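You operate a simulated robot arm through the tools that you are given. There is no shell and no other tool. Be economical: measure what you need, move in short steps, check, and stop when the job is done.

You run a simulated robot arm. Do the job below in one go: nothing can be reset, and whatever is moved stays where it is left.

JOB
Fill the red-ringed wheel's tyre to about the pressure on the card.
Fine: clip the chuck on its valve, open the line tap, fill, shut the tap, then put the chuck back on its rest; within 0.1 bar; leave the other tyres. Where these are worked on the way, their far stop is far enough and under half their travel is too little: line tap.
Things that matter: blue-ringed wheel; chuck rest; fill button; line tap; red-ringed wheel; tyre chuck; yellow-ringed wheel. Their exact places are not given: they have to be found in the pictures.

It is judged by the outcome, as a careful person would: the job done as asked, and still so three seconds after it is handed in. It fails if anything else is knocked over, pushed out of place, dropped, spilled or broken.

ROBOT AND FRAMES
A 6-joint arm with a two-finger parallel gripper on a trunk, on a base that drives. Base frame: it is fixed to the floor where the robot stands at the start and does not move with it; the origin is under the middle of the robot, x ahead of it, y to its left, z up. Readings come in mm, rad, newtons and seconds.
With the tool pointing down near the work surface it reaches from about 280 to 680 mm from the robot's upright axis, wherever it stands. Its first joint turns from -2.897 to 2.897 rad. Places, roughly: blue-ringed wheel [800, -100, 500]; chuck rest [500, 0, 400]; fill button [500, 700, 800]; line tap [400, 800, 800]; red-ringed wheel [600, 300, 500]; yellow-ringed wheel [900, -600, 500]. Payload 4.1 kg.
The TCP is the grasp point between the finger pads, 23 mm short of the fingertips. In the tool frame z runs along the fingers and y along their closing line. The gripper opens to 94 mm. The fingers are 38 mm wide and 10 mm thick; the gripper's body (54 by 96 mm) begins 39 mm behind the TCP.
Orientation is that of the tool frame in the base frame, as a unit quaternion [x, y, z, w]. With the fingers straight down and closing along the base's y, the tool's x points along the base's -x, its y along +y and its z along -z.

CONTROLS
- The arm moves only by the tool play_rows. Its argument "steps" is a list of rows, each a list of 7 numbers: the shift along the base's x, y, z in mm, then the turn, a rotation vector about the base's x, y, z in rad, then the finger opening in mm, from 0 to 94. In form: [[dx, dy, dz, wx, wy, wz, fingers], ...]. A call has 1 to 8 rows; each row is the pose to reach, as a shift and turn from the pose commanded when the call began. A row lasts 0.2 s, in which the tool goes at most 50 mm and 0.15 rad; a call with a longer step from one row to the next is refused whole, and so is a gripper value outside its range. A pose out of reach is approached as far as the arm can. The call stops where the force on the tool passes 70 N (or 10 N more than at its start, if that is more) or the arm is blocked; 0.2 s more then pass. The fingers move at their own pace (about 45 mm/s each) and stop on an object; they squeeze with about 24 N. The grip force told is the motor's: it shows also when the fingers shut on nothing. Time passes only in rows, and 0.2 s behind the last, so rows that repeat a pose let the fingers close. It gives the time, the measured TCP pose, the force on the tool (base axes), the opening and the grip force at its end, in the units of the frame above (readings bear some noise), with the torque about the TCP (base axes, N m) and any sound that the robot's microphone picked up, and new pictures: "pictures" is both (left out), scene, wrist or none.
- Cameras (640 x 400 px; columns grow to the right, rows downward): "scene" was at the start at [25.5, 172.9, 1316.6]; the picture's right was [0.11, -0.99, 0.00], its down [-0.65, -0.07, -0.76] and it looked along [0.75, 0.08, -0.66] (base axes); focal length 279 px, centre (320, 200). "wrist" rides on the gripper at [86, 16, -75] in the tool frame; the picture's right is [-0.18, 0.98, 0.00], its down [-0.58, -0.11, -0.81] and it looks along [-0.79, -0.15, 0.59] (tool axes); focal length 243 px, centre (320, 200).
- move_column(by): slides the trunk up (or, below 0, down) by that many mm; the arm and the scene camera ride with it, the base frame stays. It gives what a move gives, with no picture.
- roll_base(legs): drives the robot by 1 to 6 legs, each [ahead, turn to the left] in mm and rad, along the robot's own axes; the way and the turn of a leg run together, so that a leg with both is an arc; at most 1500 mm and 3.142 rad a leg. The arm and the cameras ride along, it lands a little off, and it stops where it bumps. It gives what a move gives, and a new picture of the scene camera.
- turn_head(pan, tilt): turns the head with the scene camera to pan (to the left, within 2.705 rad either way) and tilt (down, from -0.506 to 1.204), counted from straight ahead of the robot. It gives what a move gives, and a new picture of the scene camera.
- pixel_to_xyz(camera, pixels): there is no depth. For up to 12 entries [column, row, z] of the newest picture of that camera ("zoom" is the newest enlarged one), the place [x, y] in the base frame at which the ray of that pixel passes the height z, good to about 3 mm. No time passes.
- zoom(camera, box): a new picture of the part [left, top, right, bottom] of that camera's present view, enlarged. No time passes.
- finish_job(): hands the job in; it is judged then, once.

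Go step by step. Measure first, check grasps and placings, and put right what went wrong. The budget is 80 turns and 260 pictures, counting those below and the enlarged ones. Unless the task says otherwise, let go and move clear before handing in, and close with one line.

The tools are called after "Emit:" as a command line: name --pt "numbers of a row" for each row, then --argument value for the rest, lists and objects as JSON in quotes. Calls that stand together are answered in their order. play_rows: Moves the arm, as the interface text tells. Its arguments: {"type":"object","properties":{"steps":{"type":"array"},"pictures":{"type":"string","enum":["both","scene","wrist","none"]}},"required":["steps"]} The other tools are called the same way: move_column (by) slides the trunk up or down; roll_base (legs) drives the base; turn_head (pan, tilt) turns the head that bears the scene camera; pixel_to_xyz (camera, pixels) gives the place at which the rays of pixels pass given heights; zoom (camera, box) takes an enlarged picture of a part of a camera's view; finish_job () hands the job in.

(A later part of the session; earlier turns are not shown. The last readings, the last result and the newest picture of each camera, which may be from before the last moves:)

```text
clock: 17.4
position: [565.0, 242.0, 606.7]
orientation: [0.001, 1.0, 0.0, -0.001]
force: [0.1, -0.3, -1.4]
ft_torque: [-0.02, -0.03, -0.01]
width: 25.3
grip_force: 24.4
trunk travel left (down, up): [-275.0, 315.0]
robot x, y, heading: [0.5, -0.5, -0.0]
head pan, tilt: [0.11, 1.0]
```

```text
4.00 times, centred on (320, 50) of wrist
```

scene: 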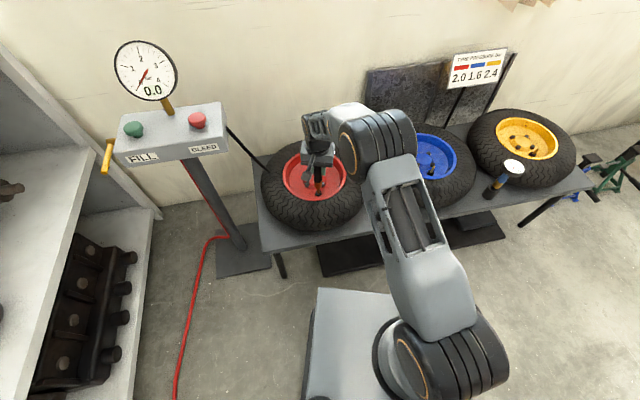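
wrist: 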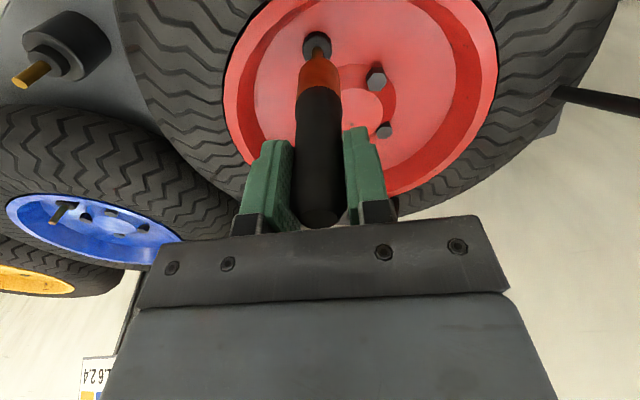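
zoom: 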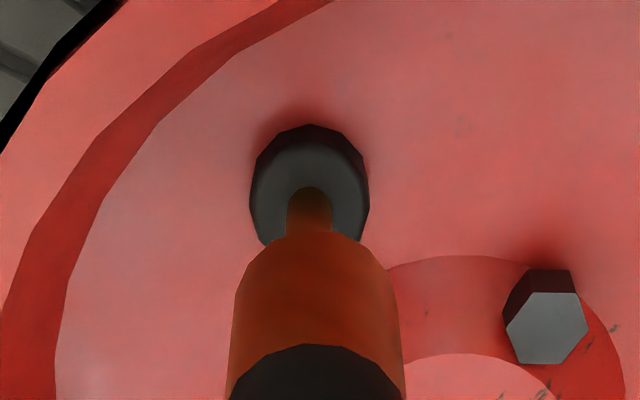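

Nose is over the valve to within about 1 mm. I'll nudge −0.8 mm in y and push down in small steps, watching force and sound.

Emit:
play_rows --pt "-0.5 -0.8 0 0 0 0 10" --pt "-0.5 -0.8 -6 0 0 0 10" --pt "-0.5 -0.8 -10 0 0 0 10" --pt "-0.5 -0.8 -14 0 0 0 10" --pt "-0.5 -0.8 -17 0 0 0 10"

Emit:
zoom --camera "scene" --box '[290, 150, 350, 210]'

Emit:
zoom --camera "wrist" --box '[270, 0, 370, 100]'

```text
clock: 18.6
position: [562.9, 241.0, 588.8]
orientation: [0.0, 1.0, 0.0, 0.0]
force: [-1.0, 0.3, -1.3]
ft_torque: [-0.01, 0.0, 0.03]
width: 25.4
grip_force: 24.0
trunk travel left (down, up): [-275.0, 315.0]
robot x, y, heading: [1.0, -2.4, 0.005]
head pan, tilt: [0.11, 1.0]
```

scene: 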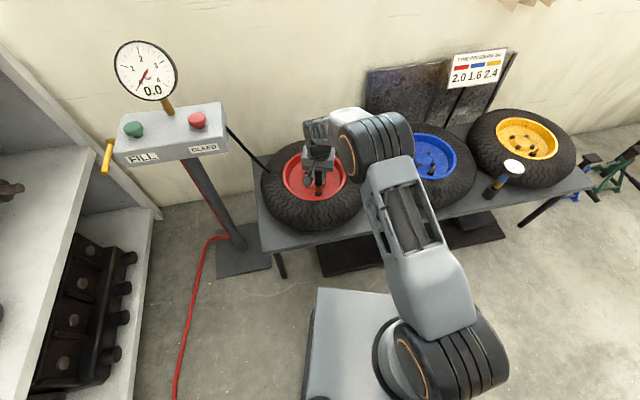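
wrist: 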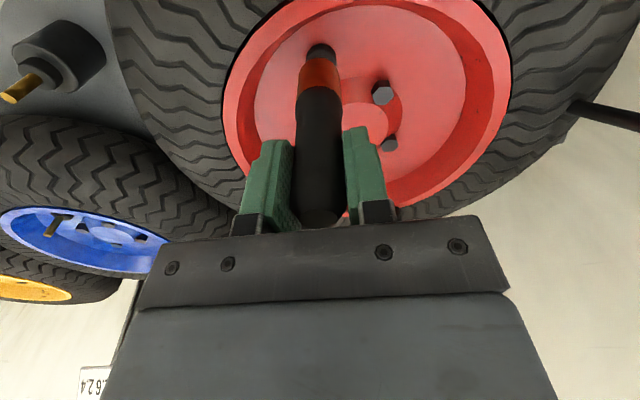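

```text
6.67 times, centred on (320, 180) of scene
```

zoom: 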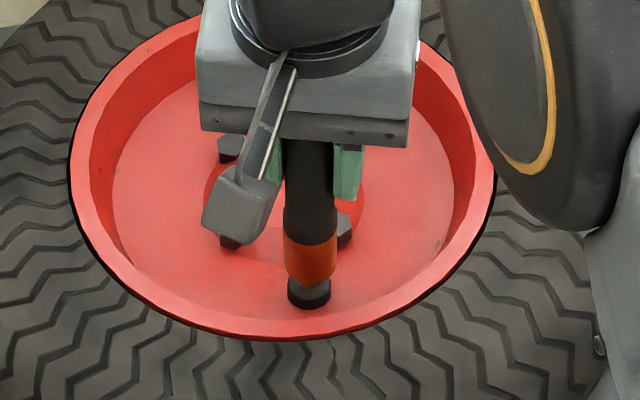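

```text
4.00 times, centred on (320, 50) of wrist
```

zoom: 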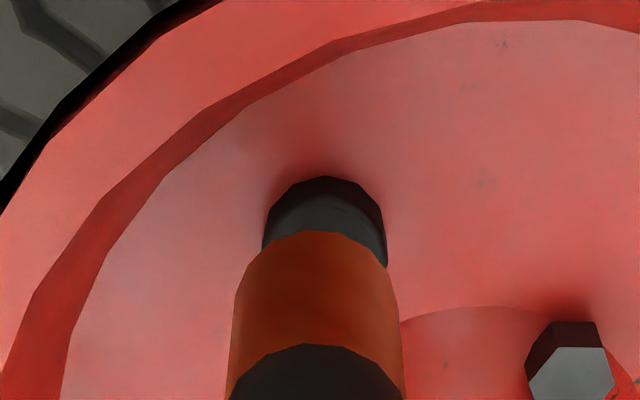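

The nose is at the tip with no added force yet, but the valve base now looks ~1–2 mm to +y. I'll hold still and take another look before pushing.

Emit:
play_rows --pt "0 0 0 0 0 0 10" --pt "0 0 0 0 0 0 10" --pictures "wrist"

Emit:
zoom --camera "wrist" --box '[270, 0, 370, 100]'

```text
clock: 19.2
position: [562.6, 240.6, 588.8]
orientation: [0.001, 1.0, 0.0, 0.0]
force: [0.4, 0.2, -1.9]
ft_torque: [0.04, -0.04, -0.02]
width: 25.7
grip_force: 24.5
trunk travel left (down, up): [-275.0, 315.0]
robot x, y, heading: [0.7, -1.7, 0.001]
head pan, tilt: [0.11, 1.0]
```

wrist: 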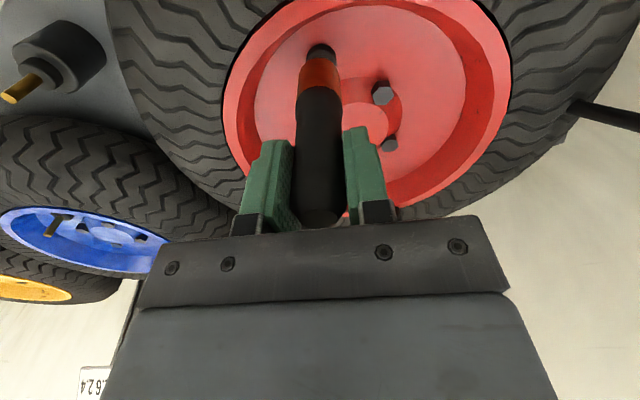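

```text
4.00 times, centred on (320, 50) of wrist
```

zoom: 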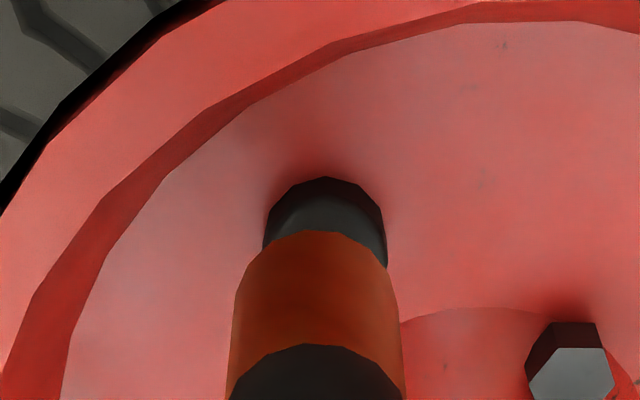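

The view is stable. I'll shift +0.8 mm in x and y and push down a little further, watching the force.

Emit:
play_rows --pt "0.6 0.8 0 0 0 0 10" --pt "0.6 0.8 -3 0 0 0 10" --pt "0.6 0.8 -6 0 0 0 10" --pt "0.6 0.8 -6 0 0 0 10" --pictures "wrist"

Emit:
zoom --camera "wrist" --box '[270, 0, 370, 100]'

Emit:
zoom --camera "scene" --box '[290, 150, 350, 210]'

```text
clock: 20.2
position: [564.6, 240.5, 582.9]
orientation: [0.0, 1.0, 0.0, 0.0]
force: [-0.8, -0.1, -1.6]
ft_torque: [0.01, 0.02, -0.04]
width: 25.6
grip_force: 23.9
trunk travel left (down, up): [-275.0, 315.0]
robot x, y, heading: [-1.4, -4.5, 0.001]
head pan, tilt: [0.11, 1.0]
```

wrist: 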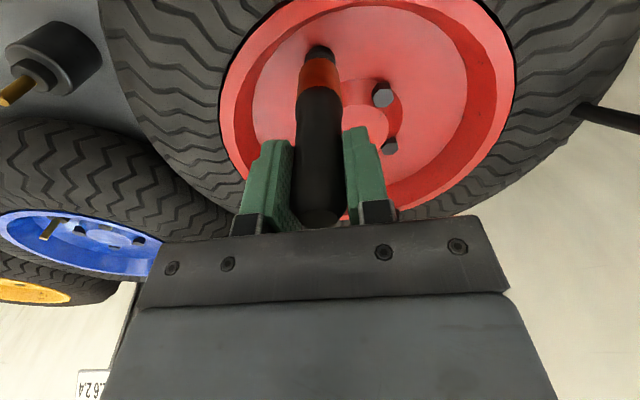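

```text
4.00 times, centred on (320, 50) of wrist
```

zoom: 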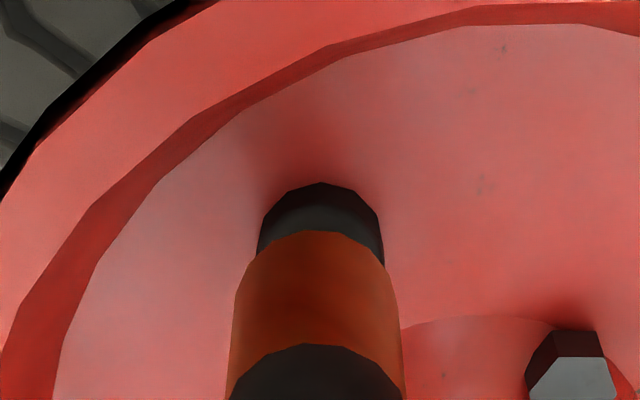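

```text
6.67 times, centred on (320, 180) of scene
```

zoom: 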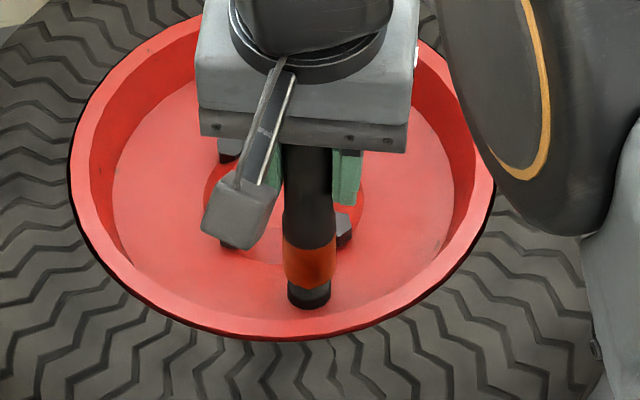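

No resistance and the stem is inside the nose. I'll continue down to find the seat.

Emit:
play_rows --pt "0 0 -3 0 0 0 10" --pt "0 0 -6 0 0 0 10" --pt "0 0 -9 0 0 0 10" --pt "0 0 -12 0 0 0 10" --pictures "wrist"

Emit:
zoom --camera "wrist" --box '[270, 0, 370, 100]'

Emit:
zoom --camera "scene" --box '[290, 150, 350, 210]'

```text
clock: 21.2
position: [563.0, 242.7, 571.6]
orientation: [0.0, 1.0, 0.0, 0.0]
force: [0.7, -0.4, -1.1]
ft_torque: [0.0, 0.01, 0.01]
width: 25.4
grip_force: 23.9
trunk travel left (down, up): [-275.0, 315.0]
robot x, y, heading: [2.4, 0.4, 0.002]
head pan, tilt: [0.11, 1.0]
```

wrist: 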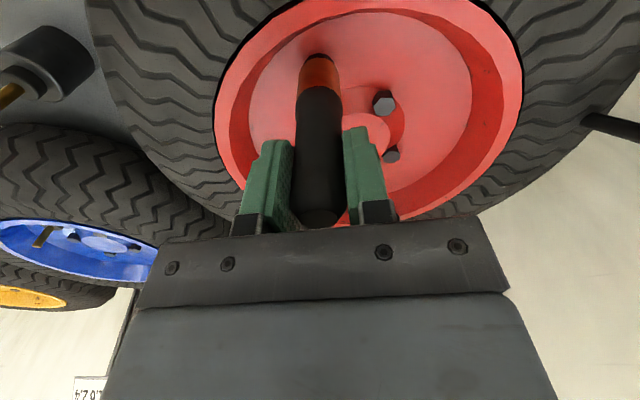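

```text
4.00 times, centred on (320, 50) of wrist
```

zoom: 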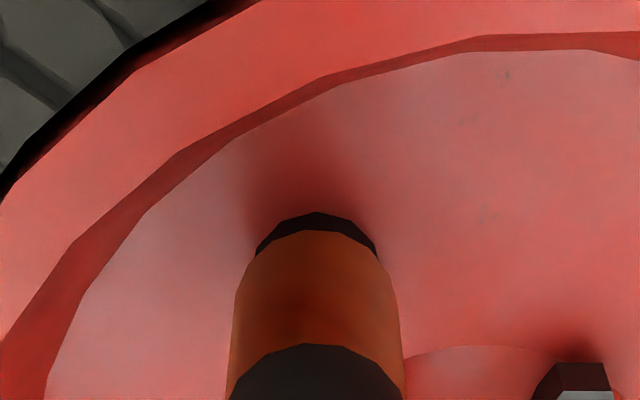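

```text
6.67 times, centred on (320, 180) of scene
```

zoom: 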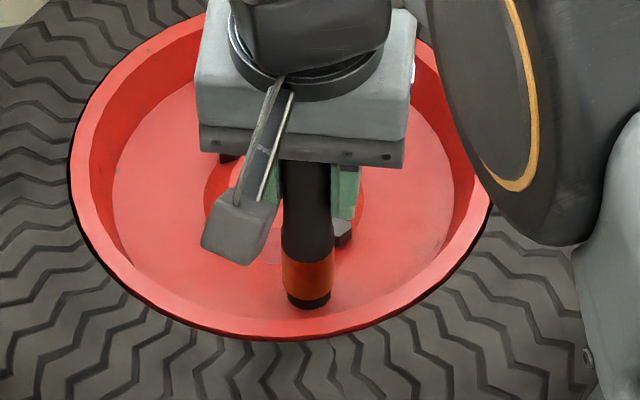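

Emit:
play_rows --pt "0 0 -2 0 0 0 10" --pt "0 0 -4 0 0 0 10" --pt "0 0 -6 0 0 0 10" --pt "0 0 -6 0 0 0 10" --pictures "wrist"

Emit:
zoom --camera "scene" --box '[290, 150, 350, 210]'

```text
clock: 22.2
position: [564.8, 242.3, 567.5]
orientation: [0.0, 1.0, 0.0, 0.002]
force: [-3.4, -0.1, 6.1]
ft_torque: [0.02, 0.15, -0.02]
width: 25.6
grip_force: 24.3
trunk travel left (down, up): [-275.0, 315.0]
robot x, y, heading: [1.3, -2.3, 0.003]
head pan, tilt: [0.11, 1.0]
```

wrist: 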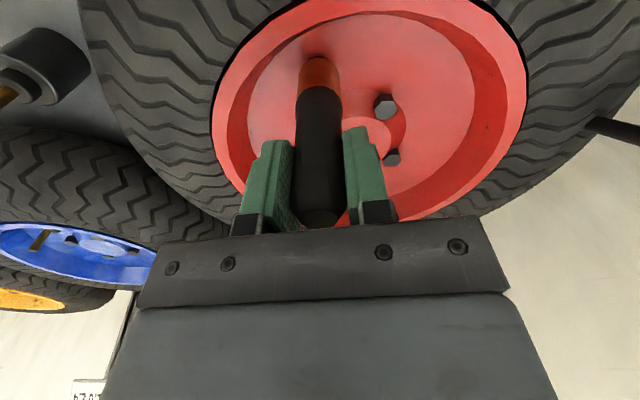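

```text
6.67 times, centred on (320, 180) of scene
```

zoom: 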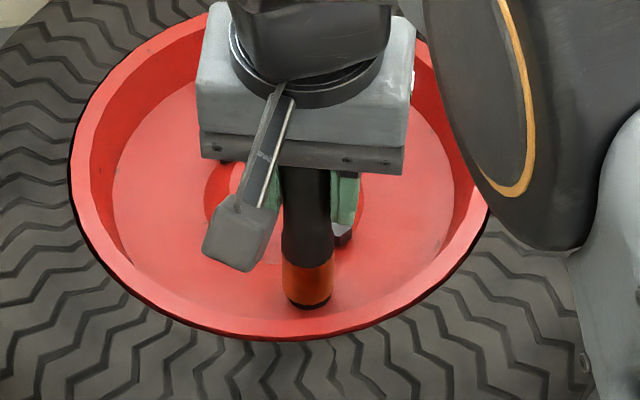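

Contact now (Fz ≈ +7 N). I'll press a bit harder to clip, listening for a sound.

Emit:
play_rows --pt "0 0 -2 0 0 0 10" --pt "0 0 -4 0 0 0 10" --pt "0 0 -4 0 0 0 10" --pictures "wrist"

```text
clock: 23.0
position: [567.0, 242.1, 564.6]
orientation: [0.0, 1.0, 0.001, 0.002]
force: [-1.3, -0.2, 20.1]
ft_torque: [-0.03, 0.19, 0.02]
width: 25.8
grip_force: 23.7
trunk travel left (down, up): [-275.0, 315.0]
robot x, y, heading: [1.3, 0.8, 0.002]
head pan, tilt: [0.11, 1.0]
```

wrist: 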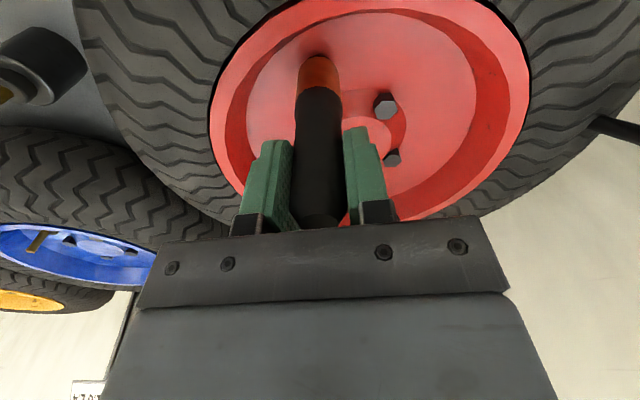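

Force rose to 20 N, so it is hard-seated. I'll relax, release slightly, and check that it stays.

Emit:
play_rows --pt "-1 0 4 0 0 0 10" --pt "-1 0 4 0 0 0 30" --pt "-1 0 4 0 0 0 45" --pt "-1 0 4 0 0 0 60" --pt "-1 0 4 0 0 0 60"

Emit:
zoom --camera "wrist" --box '[240, 20, 400, 240]'

```text
clock: 24.2
position: [565.0, 240.7, 565.6]
orientation: [0.0, 1.0, 0.0, 0.0]
force: [-0.3, -0.2, 0.2]
ft_torque: [-0.04, 0.0, -0.03]
width: 60.1
grip_force: 0.1
trunk travel left (down, up): [-275.0, 315.0]
robot x, y, heading: [-0.8, 0.7, 0.001]
head pan, tilt: [0.11, 1.0]
```

scene: 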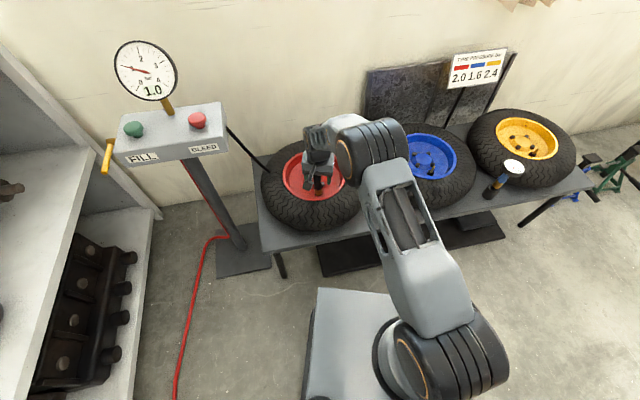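
wrist: 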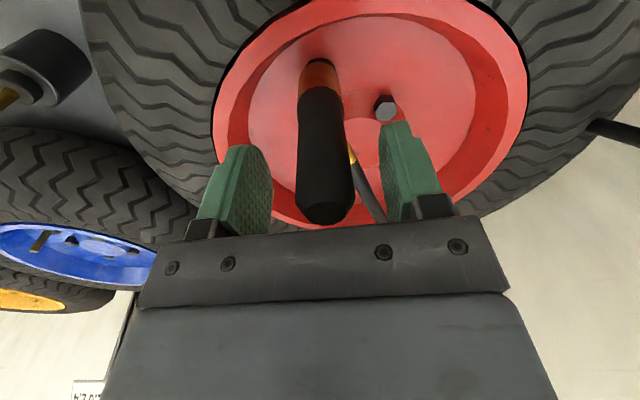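

```text
1.82 times, centred on (320, 130) of wrist
```

zoom: 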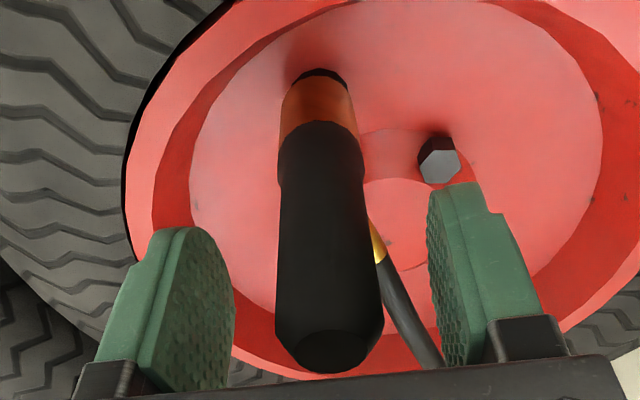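

The gauge jumped to 1.0, so the chuck is clipped on the valve. I'll lift clear, retract, and measure the surroundings for driving.

Emit:
play_rows --pt "0 0 20 0 0 0 66" --pt "0 0 60 0 0 0 70" --pt "0 0 105 0 0 0 70" --pt "-30 -20 140 0 0 0 70" --pt "-70 -50 165 0 0 0 70" --pt "-110 -80 185 0 0 0 70" --pt "-150 -110 200 0 0 0 70" --pt "-190 -140 215 0 0 0 70" --pictures "scene"

Emit:
pixel_to_xyz --camera "scene" --pixels '[[152, 212, 0], [130, 385, 0], [145, 130, 0], [252, 248, 420], [315, 290, 250], [308, 395, 250], [133, 130, 850], [133, 130, 820], [109, 143, 850], [105, 174, 850], [113, 158, 850], [215, 262, 0]]'

Emit:
zoom --camera "scene" --box '[90, 30, 240, 180]'

```text
refused: row 4 steps farther than a row can; nothing moved
```

```text
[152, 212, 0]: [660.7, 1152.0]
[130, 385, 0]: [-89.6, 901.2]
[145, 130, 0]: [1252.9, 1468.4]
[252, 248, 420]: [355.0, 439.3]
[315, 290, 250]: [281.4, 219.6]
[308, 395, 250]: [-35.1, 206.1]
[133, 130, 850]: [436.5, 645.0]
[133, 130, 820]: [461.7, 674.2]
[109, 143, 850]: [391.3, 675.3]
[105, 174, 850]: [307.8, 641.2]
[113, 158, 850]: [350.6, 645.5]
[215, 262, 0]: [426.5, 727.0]
```

```text
2.67 times, centred on (165, 105) of scene
```

zoom: 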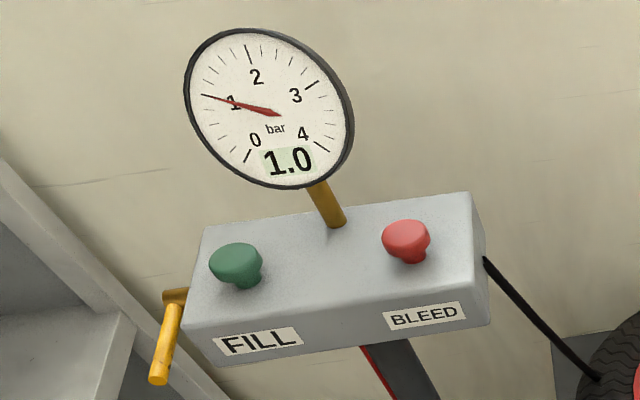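

Emit:
play_rows --pt "0 0 20 0 0 0 66" --pt "0 0 60 0 0 0 70" --pt "0 0 105 0 0 0 70" --pt "-20 -10 145 0 0 0 70" --pt "-55 -30 165 0 0 0 70" --pt "-90 -50 185 0 0 0 70" --pt "-125 -70 205 0 0 0 70" --pt "-160 -90 225 0 0 0 70" --pictures "scene"

Emit:
zoom --camera "scene" --box '[260, 140, 360, 230]'

```text
clock: 26.0
position: [404.8, 152.2, 791.0]
orientation: [0.001, 1.0, 0.0, 0.0]
force: [-0.6, 0.0, 0.2]
ft_torque: [0.01, 0.02, -0.03]
width: 70.1
grip_force: 0.0
trunk travel left (down, up): [-275.0, 315.0]
robot x, y, heading: [-1.8, 0.4, 0.002]
head pan, tilt: [0.11, 1.0]
```

scene: 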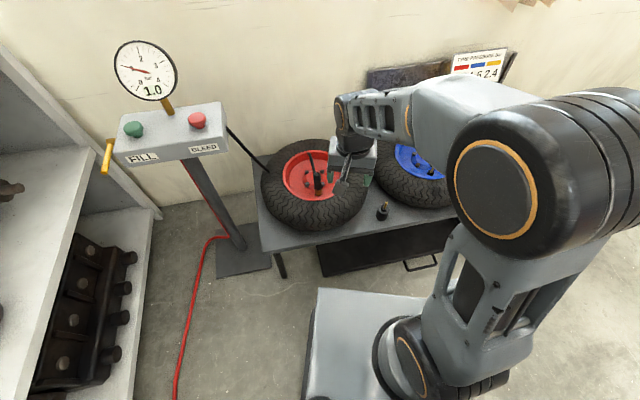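

```text
4.44 times, centred on (310, 185) of scene
```

zoom: 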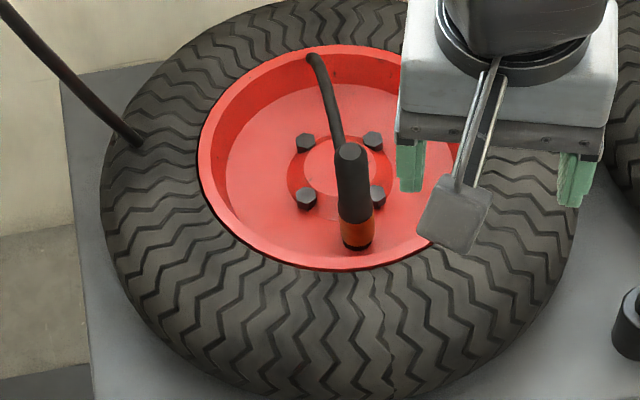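

The chuck stands on the valve. I'll fold the arm in to the right before driving.

Emit:
play_rows --pt "-10 -38 16 0 0 0 40" --pt "-22 -76 32 0 0 0 20" --pt "-34 -114 48 0 0 0 10" --pt "-48 -152 64 0 0 0 5" --pt "-62 -190 80 0 0 0 0" --pt "-78 -228 96 0 0 0 0" --pt "-95 -266 112 0 0 0 0" --pt "-112 -300 130 0 0 0 0" --pictures "none"

Emit:
roll_base --legs '[[-150, 0], [0, 1.2], [430, 0]]'

```text
clock: 27.8
position: [291.9, -148.0, 920.8]
orientation: [0.0, 1.0, -0.001, 0.0]
force: [0.4, -0.7, -0.8]
ft_torque: [0.02, -0.01, 0.01]
width: 0.1
grip_force: 24.0
trunk travel left (down, up): [-275.0, 315.0]
robot x, y, heading: [2.2, 1.7, -0.003]
head pan, tilt: [0.11, 1.0]
```

```text
clock: 34.4
position: [261.3, 606.8, 921.3]
orientation: [-0.55, 0.835, 0.001, 0.0]
force: [0.0, -0.4, -0.8]
ft_torque: [0.0, 0.0, -0.01]
width: 0.0
grip_force: 24.0
trunk travel left (down, up): [-275.0, 315.0]
robot x, y, heading: [12.9, 397.5, 1.167]
head pan, tilt: [0.11, 1.0]
```

scene: 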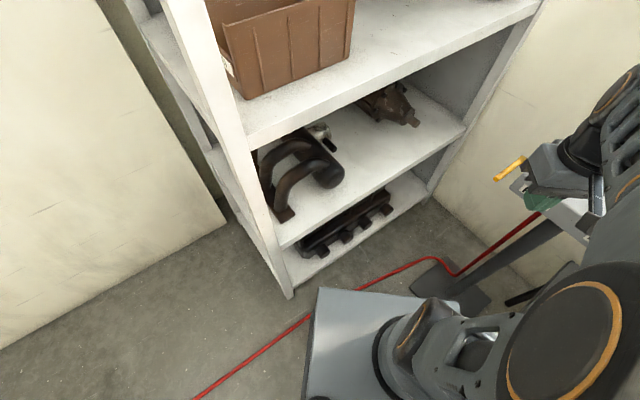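

The robot is at (13,397) facing 1.17. I'll pan the head to the right toward the stand.

Emit:
turn_head --pan -0.5 --tilt 0.75

```text
clock: 35.4
position: [262.1, 606.5, 919.7]
orientation: [-0.551, 0.835, 0.0, 0.0]
force: [0.0, 0.7, -0.1]
ft_torque: [-0.01, 0.02, 0.02]
width: 0.0
grip_force: 23.4
trunk travel left (down, up): [-275.0, 315.0]
robot x, y, heading: [7.0, 396.1, 1.166]
head pan, tilt: [-0.499, 0.75]
```

scene: 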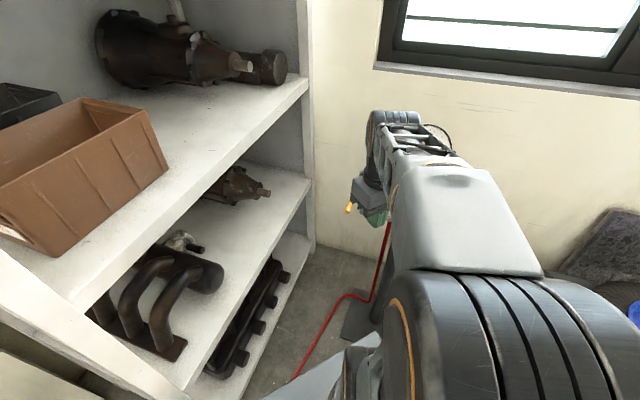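

The arm hides the stand from here. I'll reposition so the robot faces the wall (heading ≈ 0) with the stand ahead-left, as in the first view.

Emit:
roll_base --legs '[[0, 0.55], [110, 0], [0, -1.7]]'

Emit:
turn_head --pan 0.0 --tilt 0.75

```text
clock: 42.3
position: [285.1, 355.3, 919.7]
orientation: [0.005, 1.0, 0.0, 0.0]
force: [0.1, 0.3, -0.3]
ft_torque: [-0.02, -0.01, 0.03]
width: 0.0
grip_force: 24.5
trunk travel left (down, up): [-275.0, 315.0]
robot x, y, heading: [-6.2, 507.4, -0.011]
head pan, tilt: [-0.499, 0.75]
```

scene: 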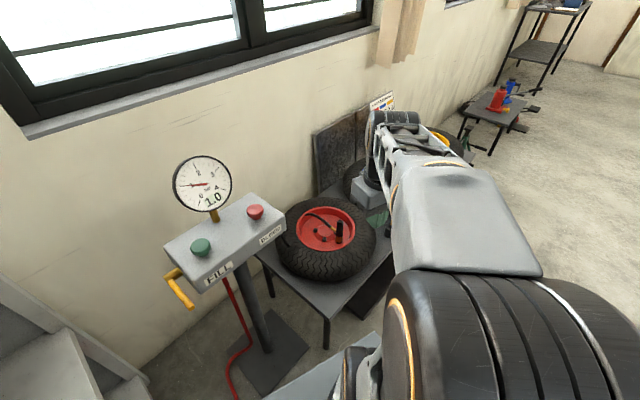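

```text
clock: 43.2
position: [284.2, 354.2, 921.0]
orientation: [0.005, 1.0, 0.0, -0.001]
force: [-0.1, -0.3, -0.1]
ft_torque: [0.02, 0.04, -0.02]
width: 0.0
grip_force: 24.1
trunk travel left (down, up): [-275.0, 315.0]
robot x, y, heading: [-6.5, 503.0, -0.009]
head pan, tilt: [0.0, 0.75]
```

scene: 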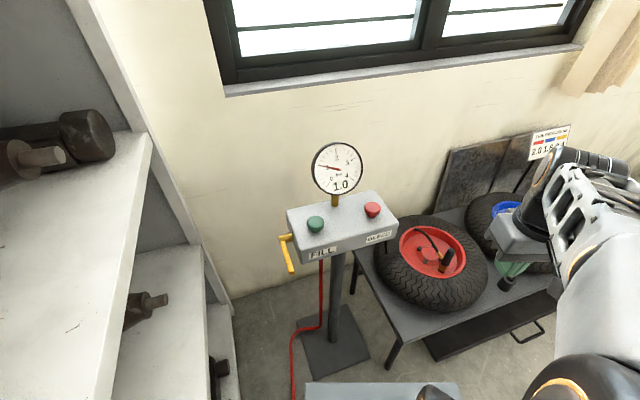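

Clear view of the stand now. I'll measure the fill button (316,223), tap pivot (285,239) and lever end (291,270).

Emit:
zoom --camera "scene" --box '[265, 180, 415, 290]'

Emit:
pixel_to_xyz --camera "scene" --pixels '[[316, 221, 800], [316, 221, 825], [316, 221, 850], [286, 239, 780], [286, 239, 810], [286, 239, 840], [291, 270, 780], [291, 270, 810], [291, 270, 840], [302, 260, 800], [392, 234, 800]]'

```text
3.64 times, centred on (340, 235) of scene
```

zoom: 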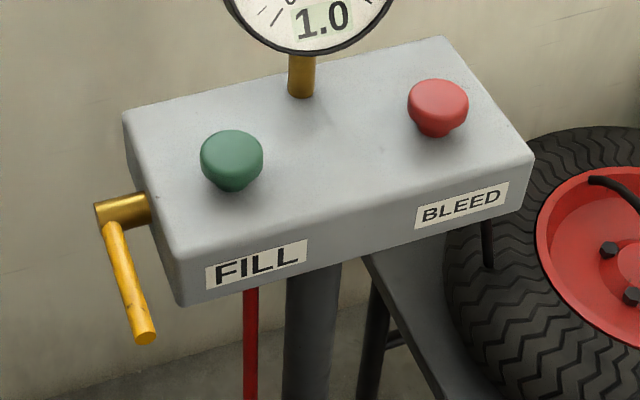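

```text
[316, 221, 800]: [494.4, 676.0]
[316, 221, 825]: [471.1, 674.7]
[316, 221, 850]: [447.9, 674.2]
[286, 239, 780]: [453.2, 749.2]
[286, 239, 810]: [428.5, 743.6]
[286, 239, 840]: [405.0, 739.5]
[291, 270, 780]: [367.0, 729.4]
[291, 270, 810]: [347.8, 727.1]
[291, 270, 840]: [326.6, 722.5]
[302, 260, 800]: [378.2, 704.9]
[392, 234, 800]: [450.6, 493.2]
```

Tap lever runs from the pivot ≈(455,747,787) toward the robot, ending ≈(367,729,777). Button top is ≈(470,675,820). I'll swing the wrist over for a close look at the tap.

Emit:
play_rows --pt "5 48 -2 0 0 0 0" --pt "10 96 -4 0 0 0 0" --pt "15 144 -6 0 0 0 0" --pt "20 192 -8 0 0 0 0" --pt "25 240 -10 0 0 0 0" --pt "30 288 -12 0 0 0 0" --pt "35 336 -14 0 0 0 0" --pt "40 384 -16 0 0 0 0"

Emit:
zoom --camera "wrist" --box '[200, 0, 520, 200]'

```text
clock: 45.0
position: [323.1, 743.9, 899.5]
orientation: [0.006, 1.0, 0.0, 0.0]
force: [0.4, 0.6, -0.6]
ft_torque: [0.01, -0.06, 0.03]
width: 0.0
grip_force: 24.4
trunk travel left (down, up): [-275.0, 315.0]
robot x, y, heading: [-4.3, 506.4, -0.013]
head pan, tilt: [0.0, 0.75]
```

scene: 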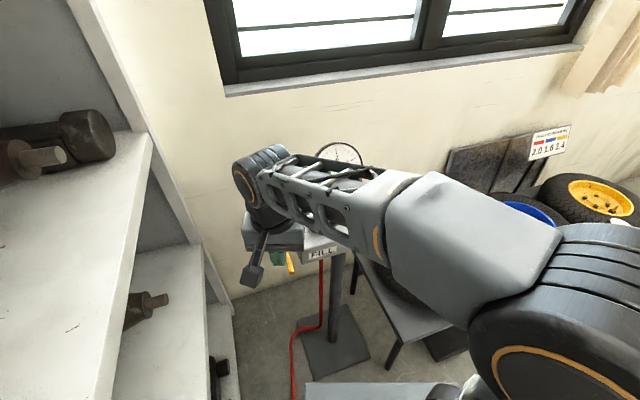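
wrist: 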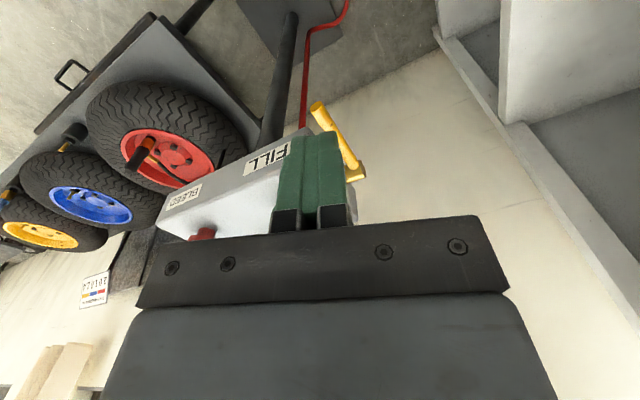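

```text
2.00 times, centred on (360, 100) of wrist
```

zoom: 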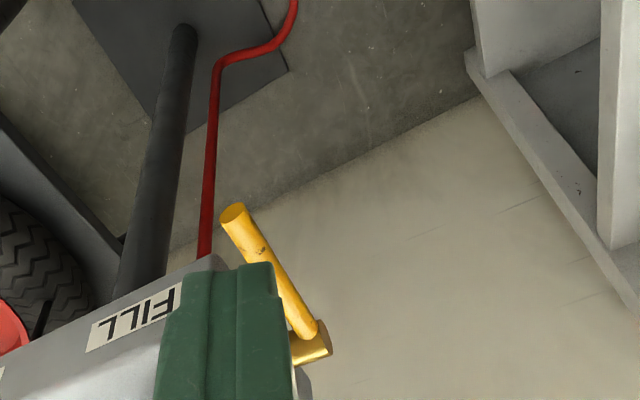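

Emit:
pixel_to_xyz --camera "wrist" --pixels '[[317, 107, 740], [317, 107, 760], [317, 107, 780], [317, 107, 800], [355, 170, 760], [355, 170, 780], [355, 170, 800], [355, 170, 820], [212, 235, 820], [212, 235, 800]]'

```text
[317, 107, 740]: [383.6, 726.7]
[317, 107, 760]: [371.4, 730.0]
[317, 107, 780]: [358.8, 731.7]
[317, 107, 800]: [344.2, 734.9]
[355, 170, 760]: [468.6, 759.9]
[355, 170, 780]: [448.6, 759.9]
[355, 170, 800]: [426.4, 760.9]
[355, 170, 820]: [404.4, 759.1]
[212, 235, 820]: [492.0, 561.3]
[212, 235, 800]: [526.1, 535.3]
```

Lever end ≈(366,730,773), pivot ≈(450,752,782). I'll pitch the tool forward about 0.8 rad, so that the gripper body stays clear of the box and the wrist camera can see the gauge.

Emit:
play_rows --pt "-10 0 0 0 -0.14 0 0" --pt "-20 0 0 0 -0.28 0 0" --pt "-30 0 0 0 -0.42 0 0" --pt "-40 0 0 0 -0.56 0 0" --pt "-40 0 0 0 -0.7 0 0" --pt "-40 0 0 0 -0.8 0 0" --pt "-40 0 0 0 -0.8 0 0"

```text
clock: 46.6
position: [283.9, 738.7, 903.7]
orientation: [0.004, 0.921, 0.002, 0.39]
force: [-0.6, -0.4, -0.2]
ft_torque: [0.03, -0.01, -0.04]
width: 0.0
grip_force: 24.4
trunk travel left (down, up): [-275.0, 315.0]
robot x, y, heading: [-5.1, 503.4, -0.009]
head pan, tilt: [0.0, 0.75]
```

scene: 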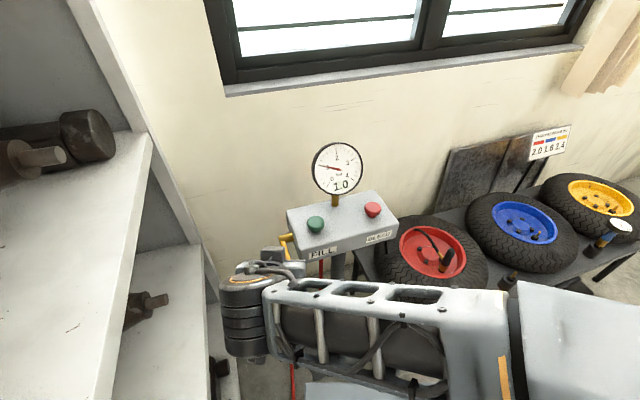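
wrist: 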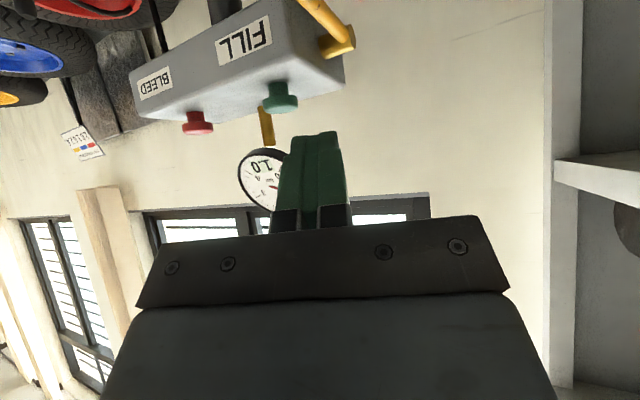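

Both cameras now see the gauge and the button. I'll refine the places by crossing wrist and scene rays.

Emit:
zoom --camera "wrist" --box '[180, 0, 380, 140]'

Emit:
pixel_to_xyz --camera "wrist" --pixels '[[281, 99, 800], [281, 99, 820], [281, 99, 840], [338, 42, 770], [338, 42, 780], [338, 42, 800], [305, 2, 770], [305, 2, 790]]'

Emit:
pixel_to_xyz --camera "scene" --pixels '[[316, 222, 810], [316, 222, 820], [316, 222, 830], [282.3, 241.9, 770], [282.3, 241.9, 780], [282.3, 241.9, 800]]'

```text
2.86 times, centred on (280, 70) of wrist
```

zoom: 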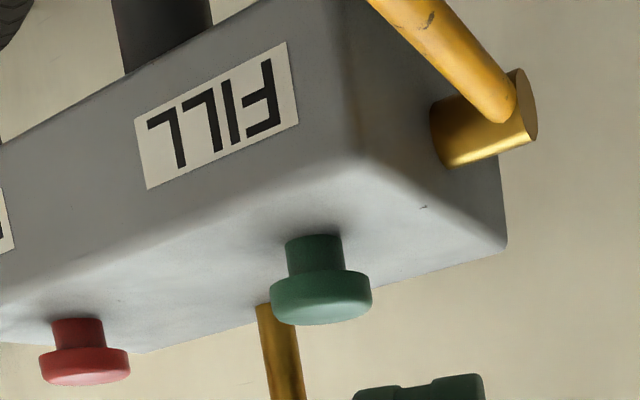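

```text
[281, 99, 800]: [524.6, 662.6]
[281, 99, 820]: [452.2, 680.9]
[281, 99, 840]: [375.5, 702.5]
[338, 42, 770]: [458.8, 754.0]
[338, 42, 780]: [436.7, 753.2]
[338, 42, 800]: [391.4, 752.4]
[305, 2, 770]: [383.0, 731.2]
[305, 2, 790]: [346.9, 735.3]
```

```text
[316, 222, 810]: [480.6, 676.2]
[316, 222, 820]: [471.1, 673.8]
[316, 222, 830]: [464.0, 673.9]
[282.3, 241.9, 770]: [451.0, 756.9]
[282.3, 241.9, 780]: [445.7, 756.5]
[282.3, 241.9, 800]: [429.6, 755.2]
```

The button top is ≈(470,675,818). The lever is nearly horizontal, from pivot (448,756,776) to end ≈(372,730,773). I'll bring the closed fingertips just above the lever and test which way it swings.

Emit:
play_rows --pt "25 -1 -15 0 0 0 0" --pt "50 -1 -30 0 0 0 0" --pt "75 -2 -50 0 0 0 0" --pt "96 -2 -72 0 0 0 0" --pt "96 -2 -80 0 0 0 0" --pt "96 -2 -80 0 0 0 0"

Emit:
zoom --camera "scene" --box '[220, 190, 380, 310]'

```text
clock: 48.0
position: [380.6, 737.7, 824.1]
orientation: [0.004, 0.921, 0.002, 0.389]
force: [0.0, 0.0, -0.7]
ft_torque: [0.02, -0.01, -0.01]
width: 0.2
grip_force: 24.0
trunk travel left (down, up): [-275.0, 315.0]
robot x, y, heading: [-5.2, 505.5, -0.007]
head pan, tilt: [0.0, 0.75]
```

scene: 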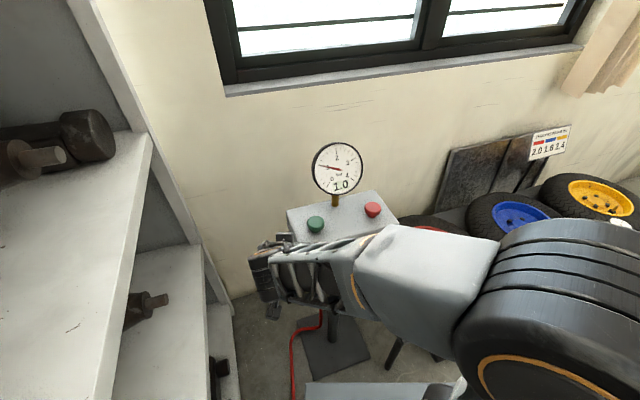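
wrist: 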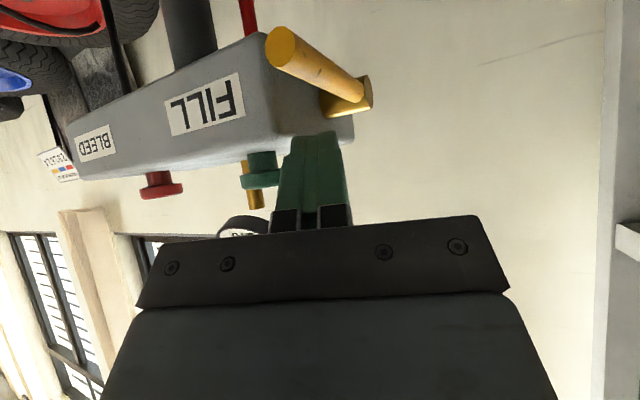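

```text
3.33 times, centred on (300, 250) of scene
```

zoom: 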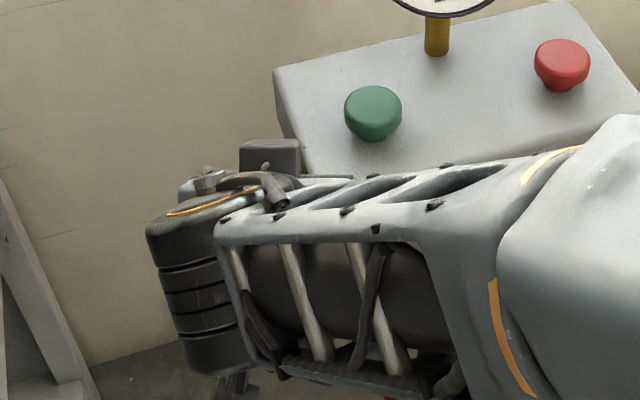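

The fingers are right above the lever. I'll push down in small steps.

Emit:
play_rows --pt "0 0 -6 0 0 0 0" --pt "0 0 -12 0 0 0 0" --pt "0 0 -18 0 0 0 0" --pt "0 0 -22 0 0 0 0" --pictures "wrist"

```text
clock: 49.0
position: [380.8, 735.8, 804.8]
orientation: [0.006, 0.92, 0.003, 0.392]
force: [-1.4, -5.4, 26.7]
ft_torque: [-0.13, -0.04, -0.09]
width: 0.1
grip_force: 23.9
trunk travel left (down, up): [-275.0, 315.0]
robot x, y, heading: [-6.9, 506.7, -0.008]
head pan, tilt: [0.0, 0.75]
```

wrist: 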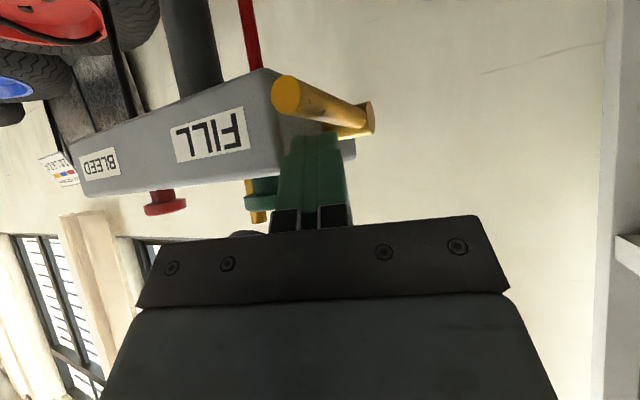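

Contact at 27 N. It isn't clear whether the lever moved, so I'll push slightly more.

Emit:
play_rows --pt "0 0 -3 0 0 0 0" --pt "0 0 -6 0 0 0 0" --pt "0 0 -6 0 0 0 0" --pictures "wrist"

```text
clock: 49.8
position: [381.7, 737.4, 802.5]
orientation: [0.007, 0.919, 0.005, 0.394]
force: [-2.4, -14.9, 63.3]
ft_torque: [-0.37, -0.17, 0.65]
width: 0.0
grip_force: 23.9
trunk travel left (down, up): [-275.0, 315.0]
robot x, y, heading: [-7.2, 505.5, -0.012]
head pan, tilt: [0.0, 0.75]
```

wrist: 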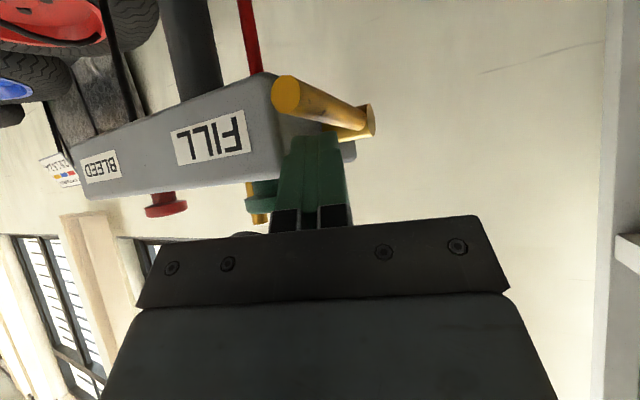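

The lever hits a stop downward at 63 N, so it opens upward. I'll back off, level the tool, and come in beneath it.

Emit:
play_rows --pt "0 0 25 0 0 0 0" --pt "-45 0 30 0 0 0 0" --pt "-85 0 30 0 -0.14 0 0" --pt "-95 0 20 0 -0.28 0 0" --pt "-100 0 0 0 -0.42 0 0" --pt "-100 0 -20 0 -0.56 0 0" --pt "-100 0 -40 0 -0.7 0 0" --pt "-100 0 -58 0 -0.78 0 0"

```text
clock: 51.6
position: [281.3, 749.8, 783.9]
orientation: [0.003, 0.704, 0.001, 0.711]
force: [-0.2, 0.1, -0.8]
ft_torque: [0.02, -0.02, 0.01]
width: 0.0
grip_force: 24.4
out of reach, approached as far as the arm can: row 4, 5, 6, 7, 8
trunk travel left (down, up): [-275.0, 315.0]
robot x, y, heading: [-6.2, 511.3, -0.01]
head pan, tilt: [0.0, 0.75]
```

scene: 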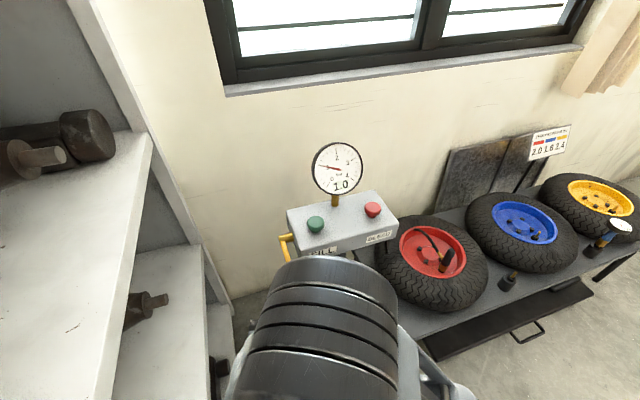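
wrist: 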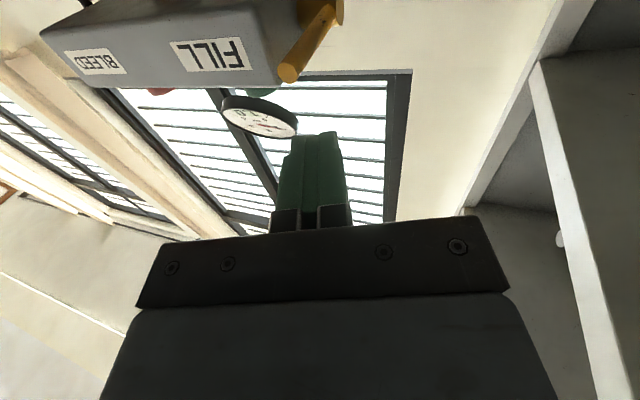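

Too close for a level tool. I'll back the base 110 mm to get room.

Emit:
roll_base --legs '[[-110, 0]]'

Emit:
play_rows --pt "20 0 0 0 0 0 0" --pt "60 0 0 0 0 0 0" --pt "60 0 0 0 0 0 0"

```text
clock: 52.8
position: [175.7, 750.3, 784.2]
orientation: [0.003, 0.705, 0.0, 0.709]
force: [0.7, 0.1, -0.1]
ft_torque: [-0.02, 0.01, 0.0]
width: 0.3
grip_force: 24.0
trunk travel left (down, up): [-275.0, 315.0]
robot x, y, heading: [-113.3, 505.2, -0.012]
head pan, tilt: [0.0, 0.75]
```

scene: 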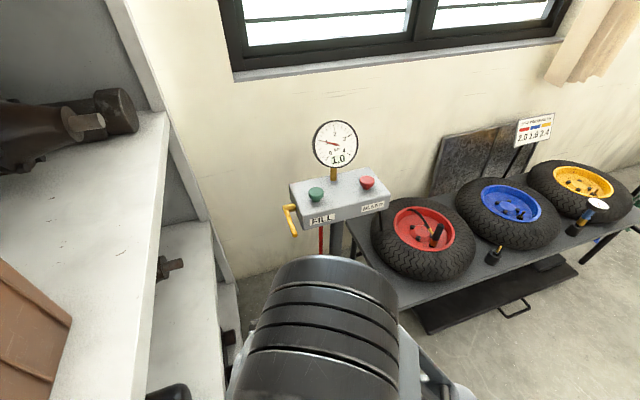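

```text
clock: 53.6
position: [236.0, 749.9, 781.7]
orientation: [0.002, 0.706, 0.0, 0.708]
force: [0.5, -0.4, 0.4]
ft_torque: [0.01, 0.0, -0.04]
width: 0.0
grip_force: 23.9
trunk travel left (down, up): [-275.0, 315.0]
robot x, y, heading: [-115.3, 508.3, -0.01]
head pan, tilt: [0.0, 0.75]
```

scene: 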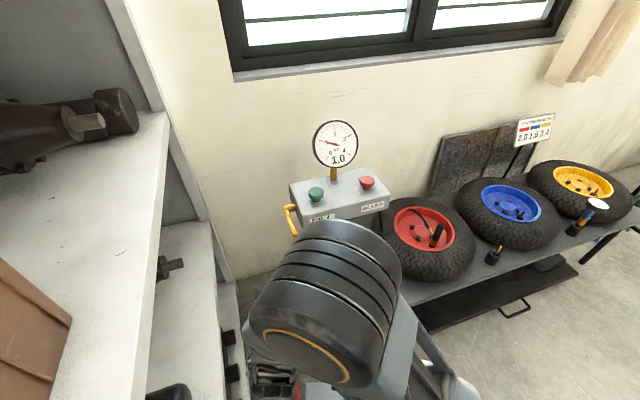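
wrist: 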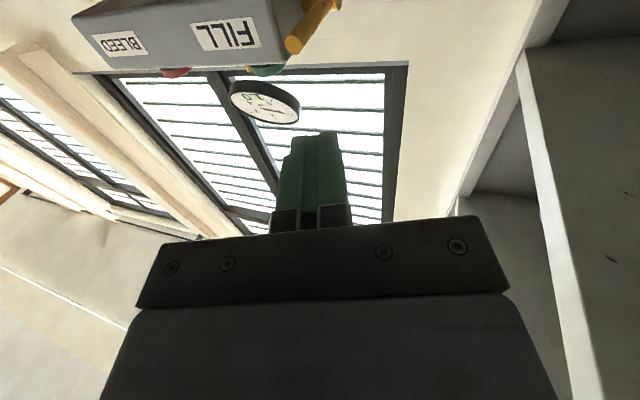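

Reach is good now. I'll go down to z≈738 and forward beneath the lever.

Emit:
play_rows --pt "20 -4 -22 0 0 0 0" --pt "50 -10 -44 0 0 0 0" --pt "85 -13 -46 0 0 0 0" --pt "115 -13 -46 0 0 0 0" --pt "145 -13 -46 0 0 0 0" --pt "145 -13 -46 0 0 0 0"

Emit:
zoom --camera "scene" --box '[240, 160, 400, 270]'

```text
clock: 55.0
position: [381.5, 738.9, 739.5]
orientation: [0.002, 0.706, 0.001, 0.709]
force: [-0.1, 0.2, 0.6]
ft_torque: [-0.01, -0.02, 0.0]
width: 0.0
grip_force: 24.4
out of reach, approached as far as the arm can: row 1, 2, 3
trunk travel left (down, up): [-275.0, 315.0]
robot x, y, heading: [-112.4, 509.5, -0.009]
head pan, tilt: [0.0, 0.75]
```

scene: 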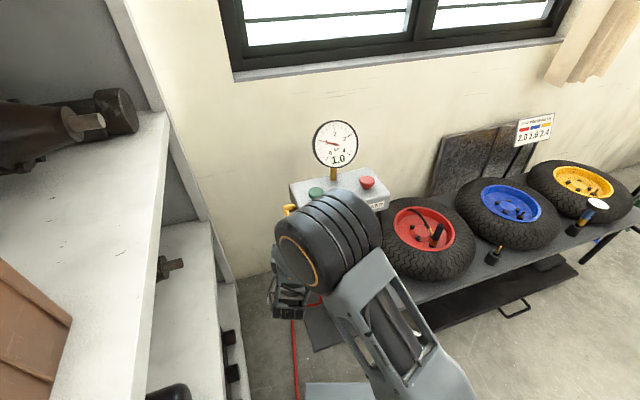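
wrist: 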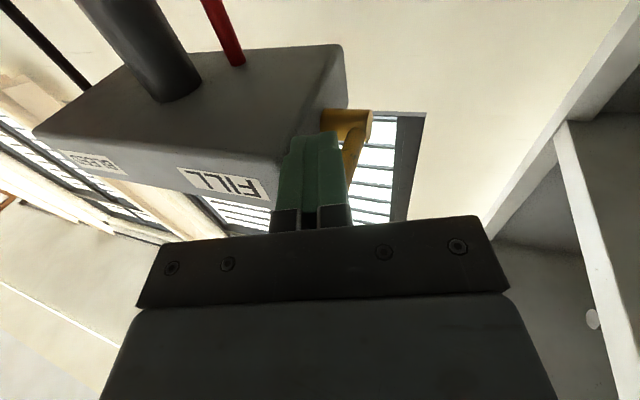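

```text
3.64 times, centred on (320, 215) of scene
```

zoom: 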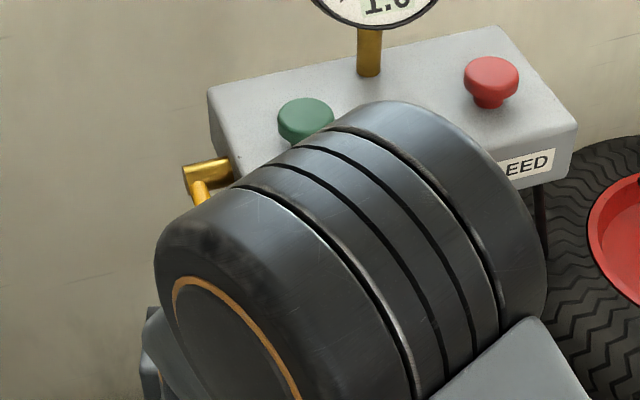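

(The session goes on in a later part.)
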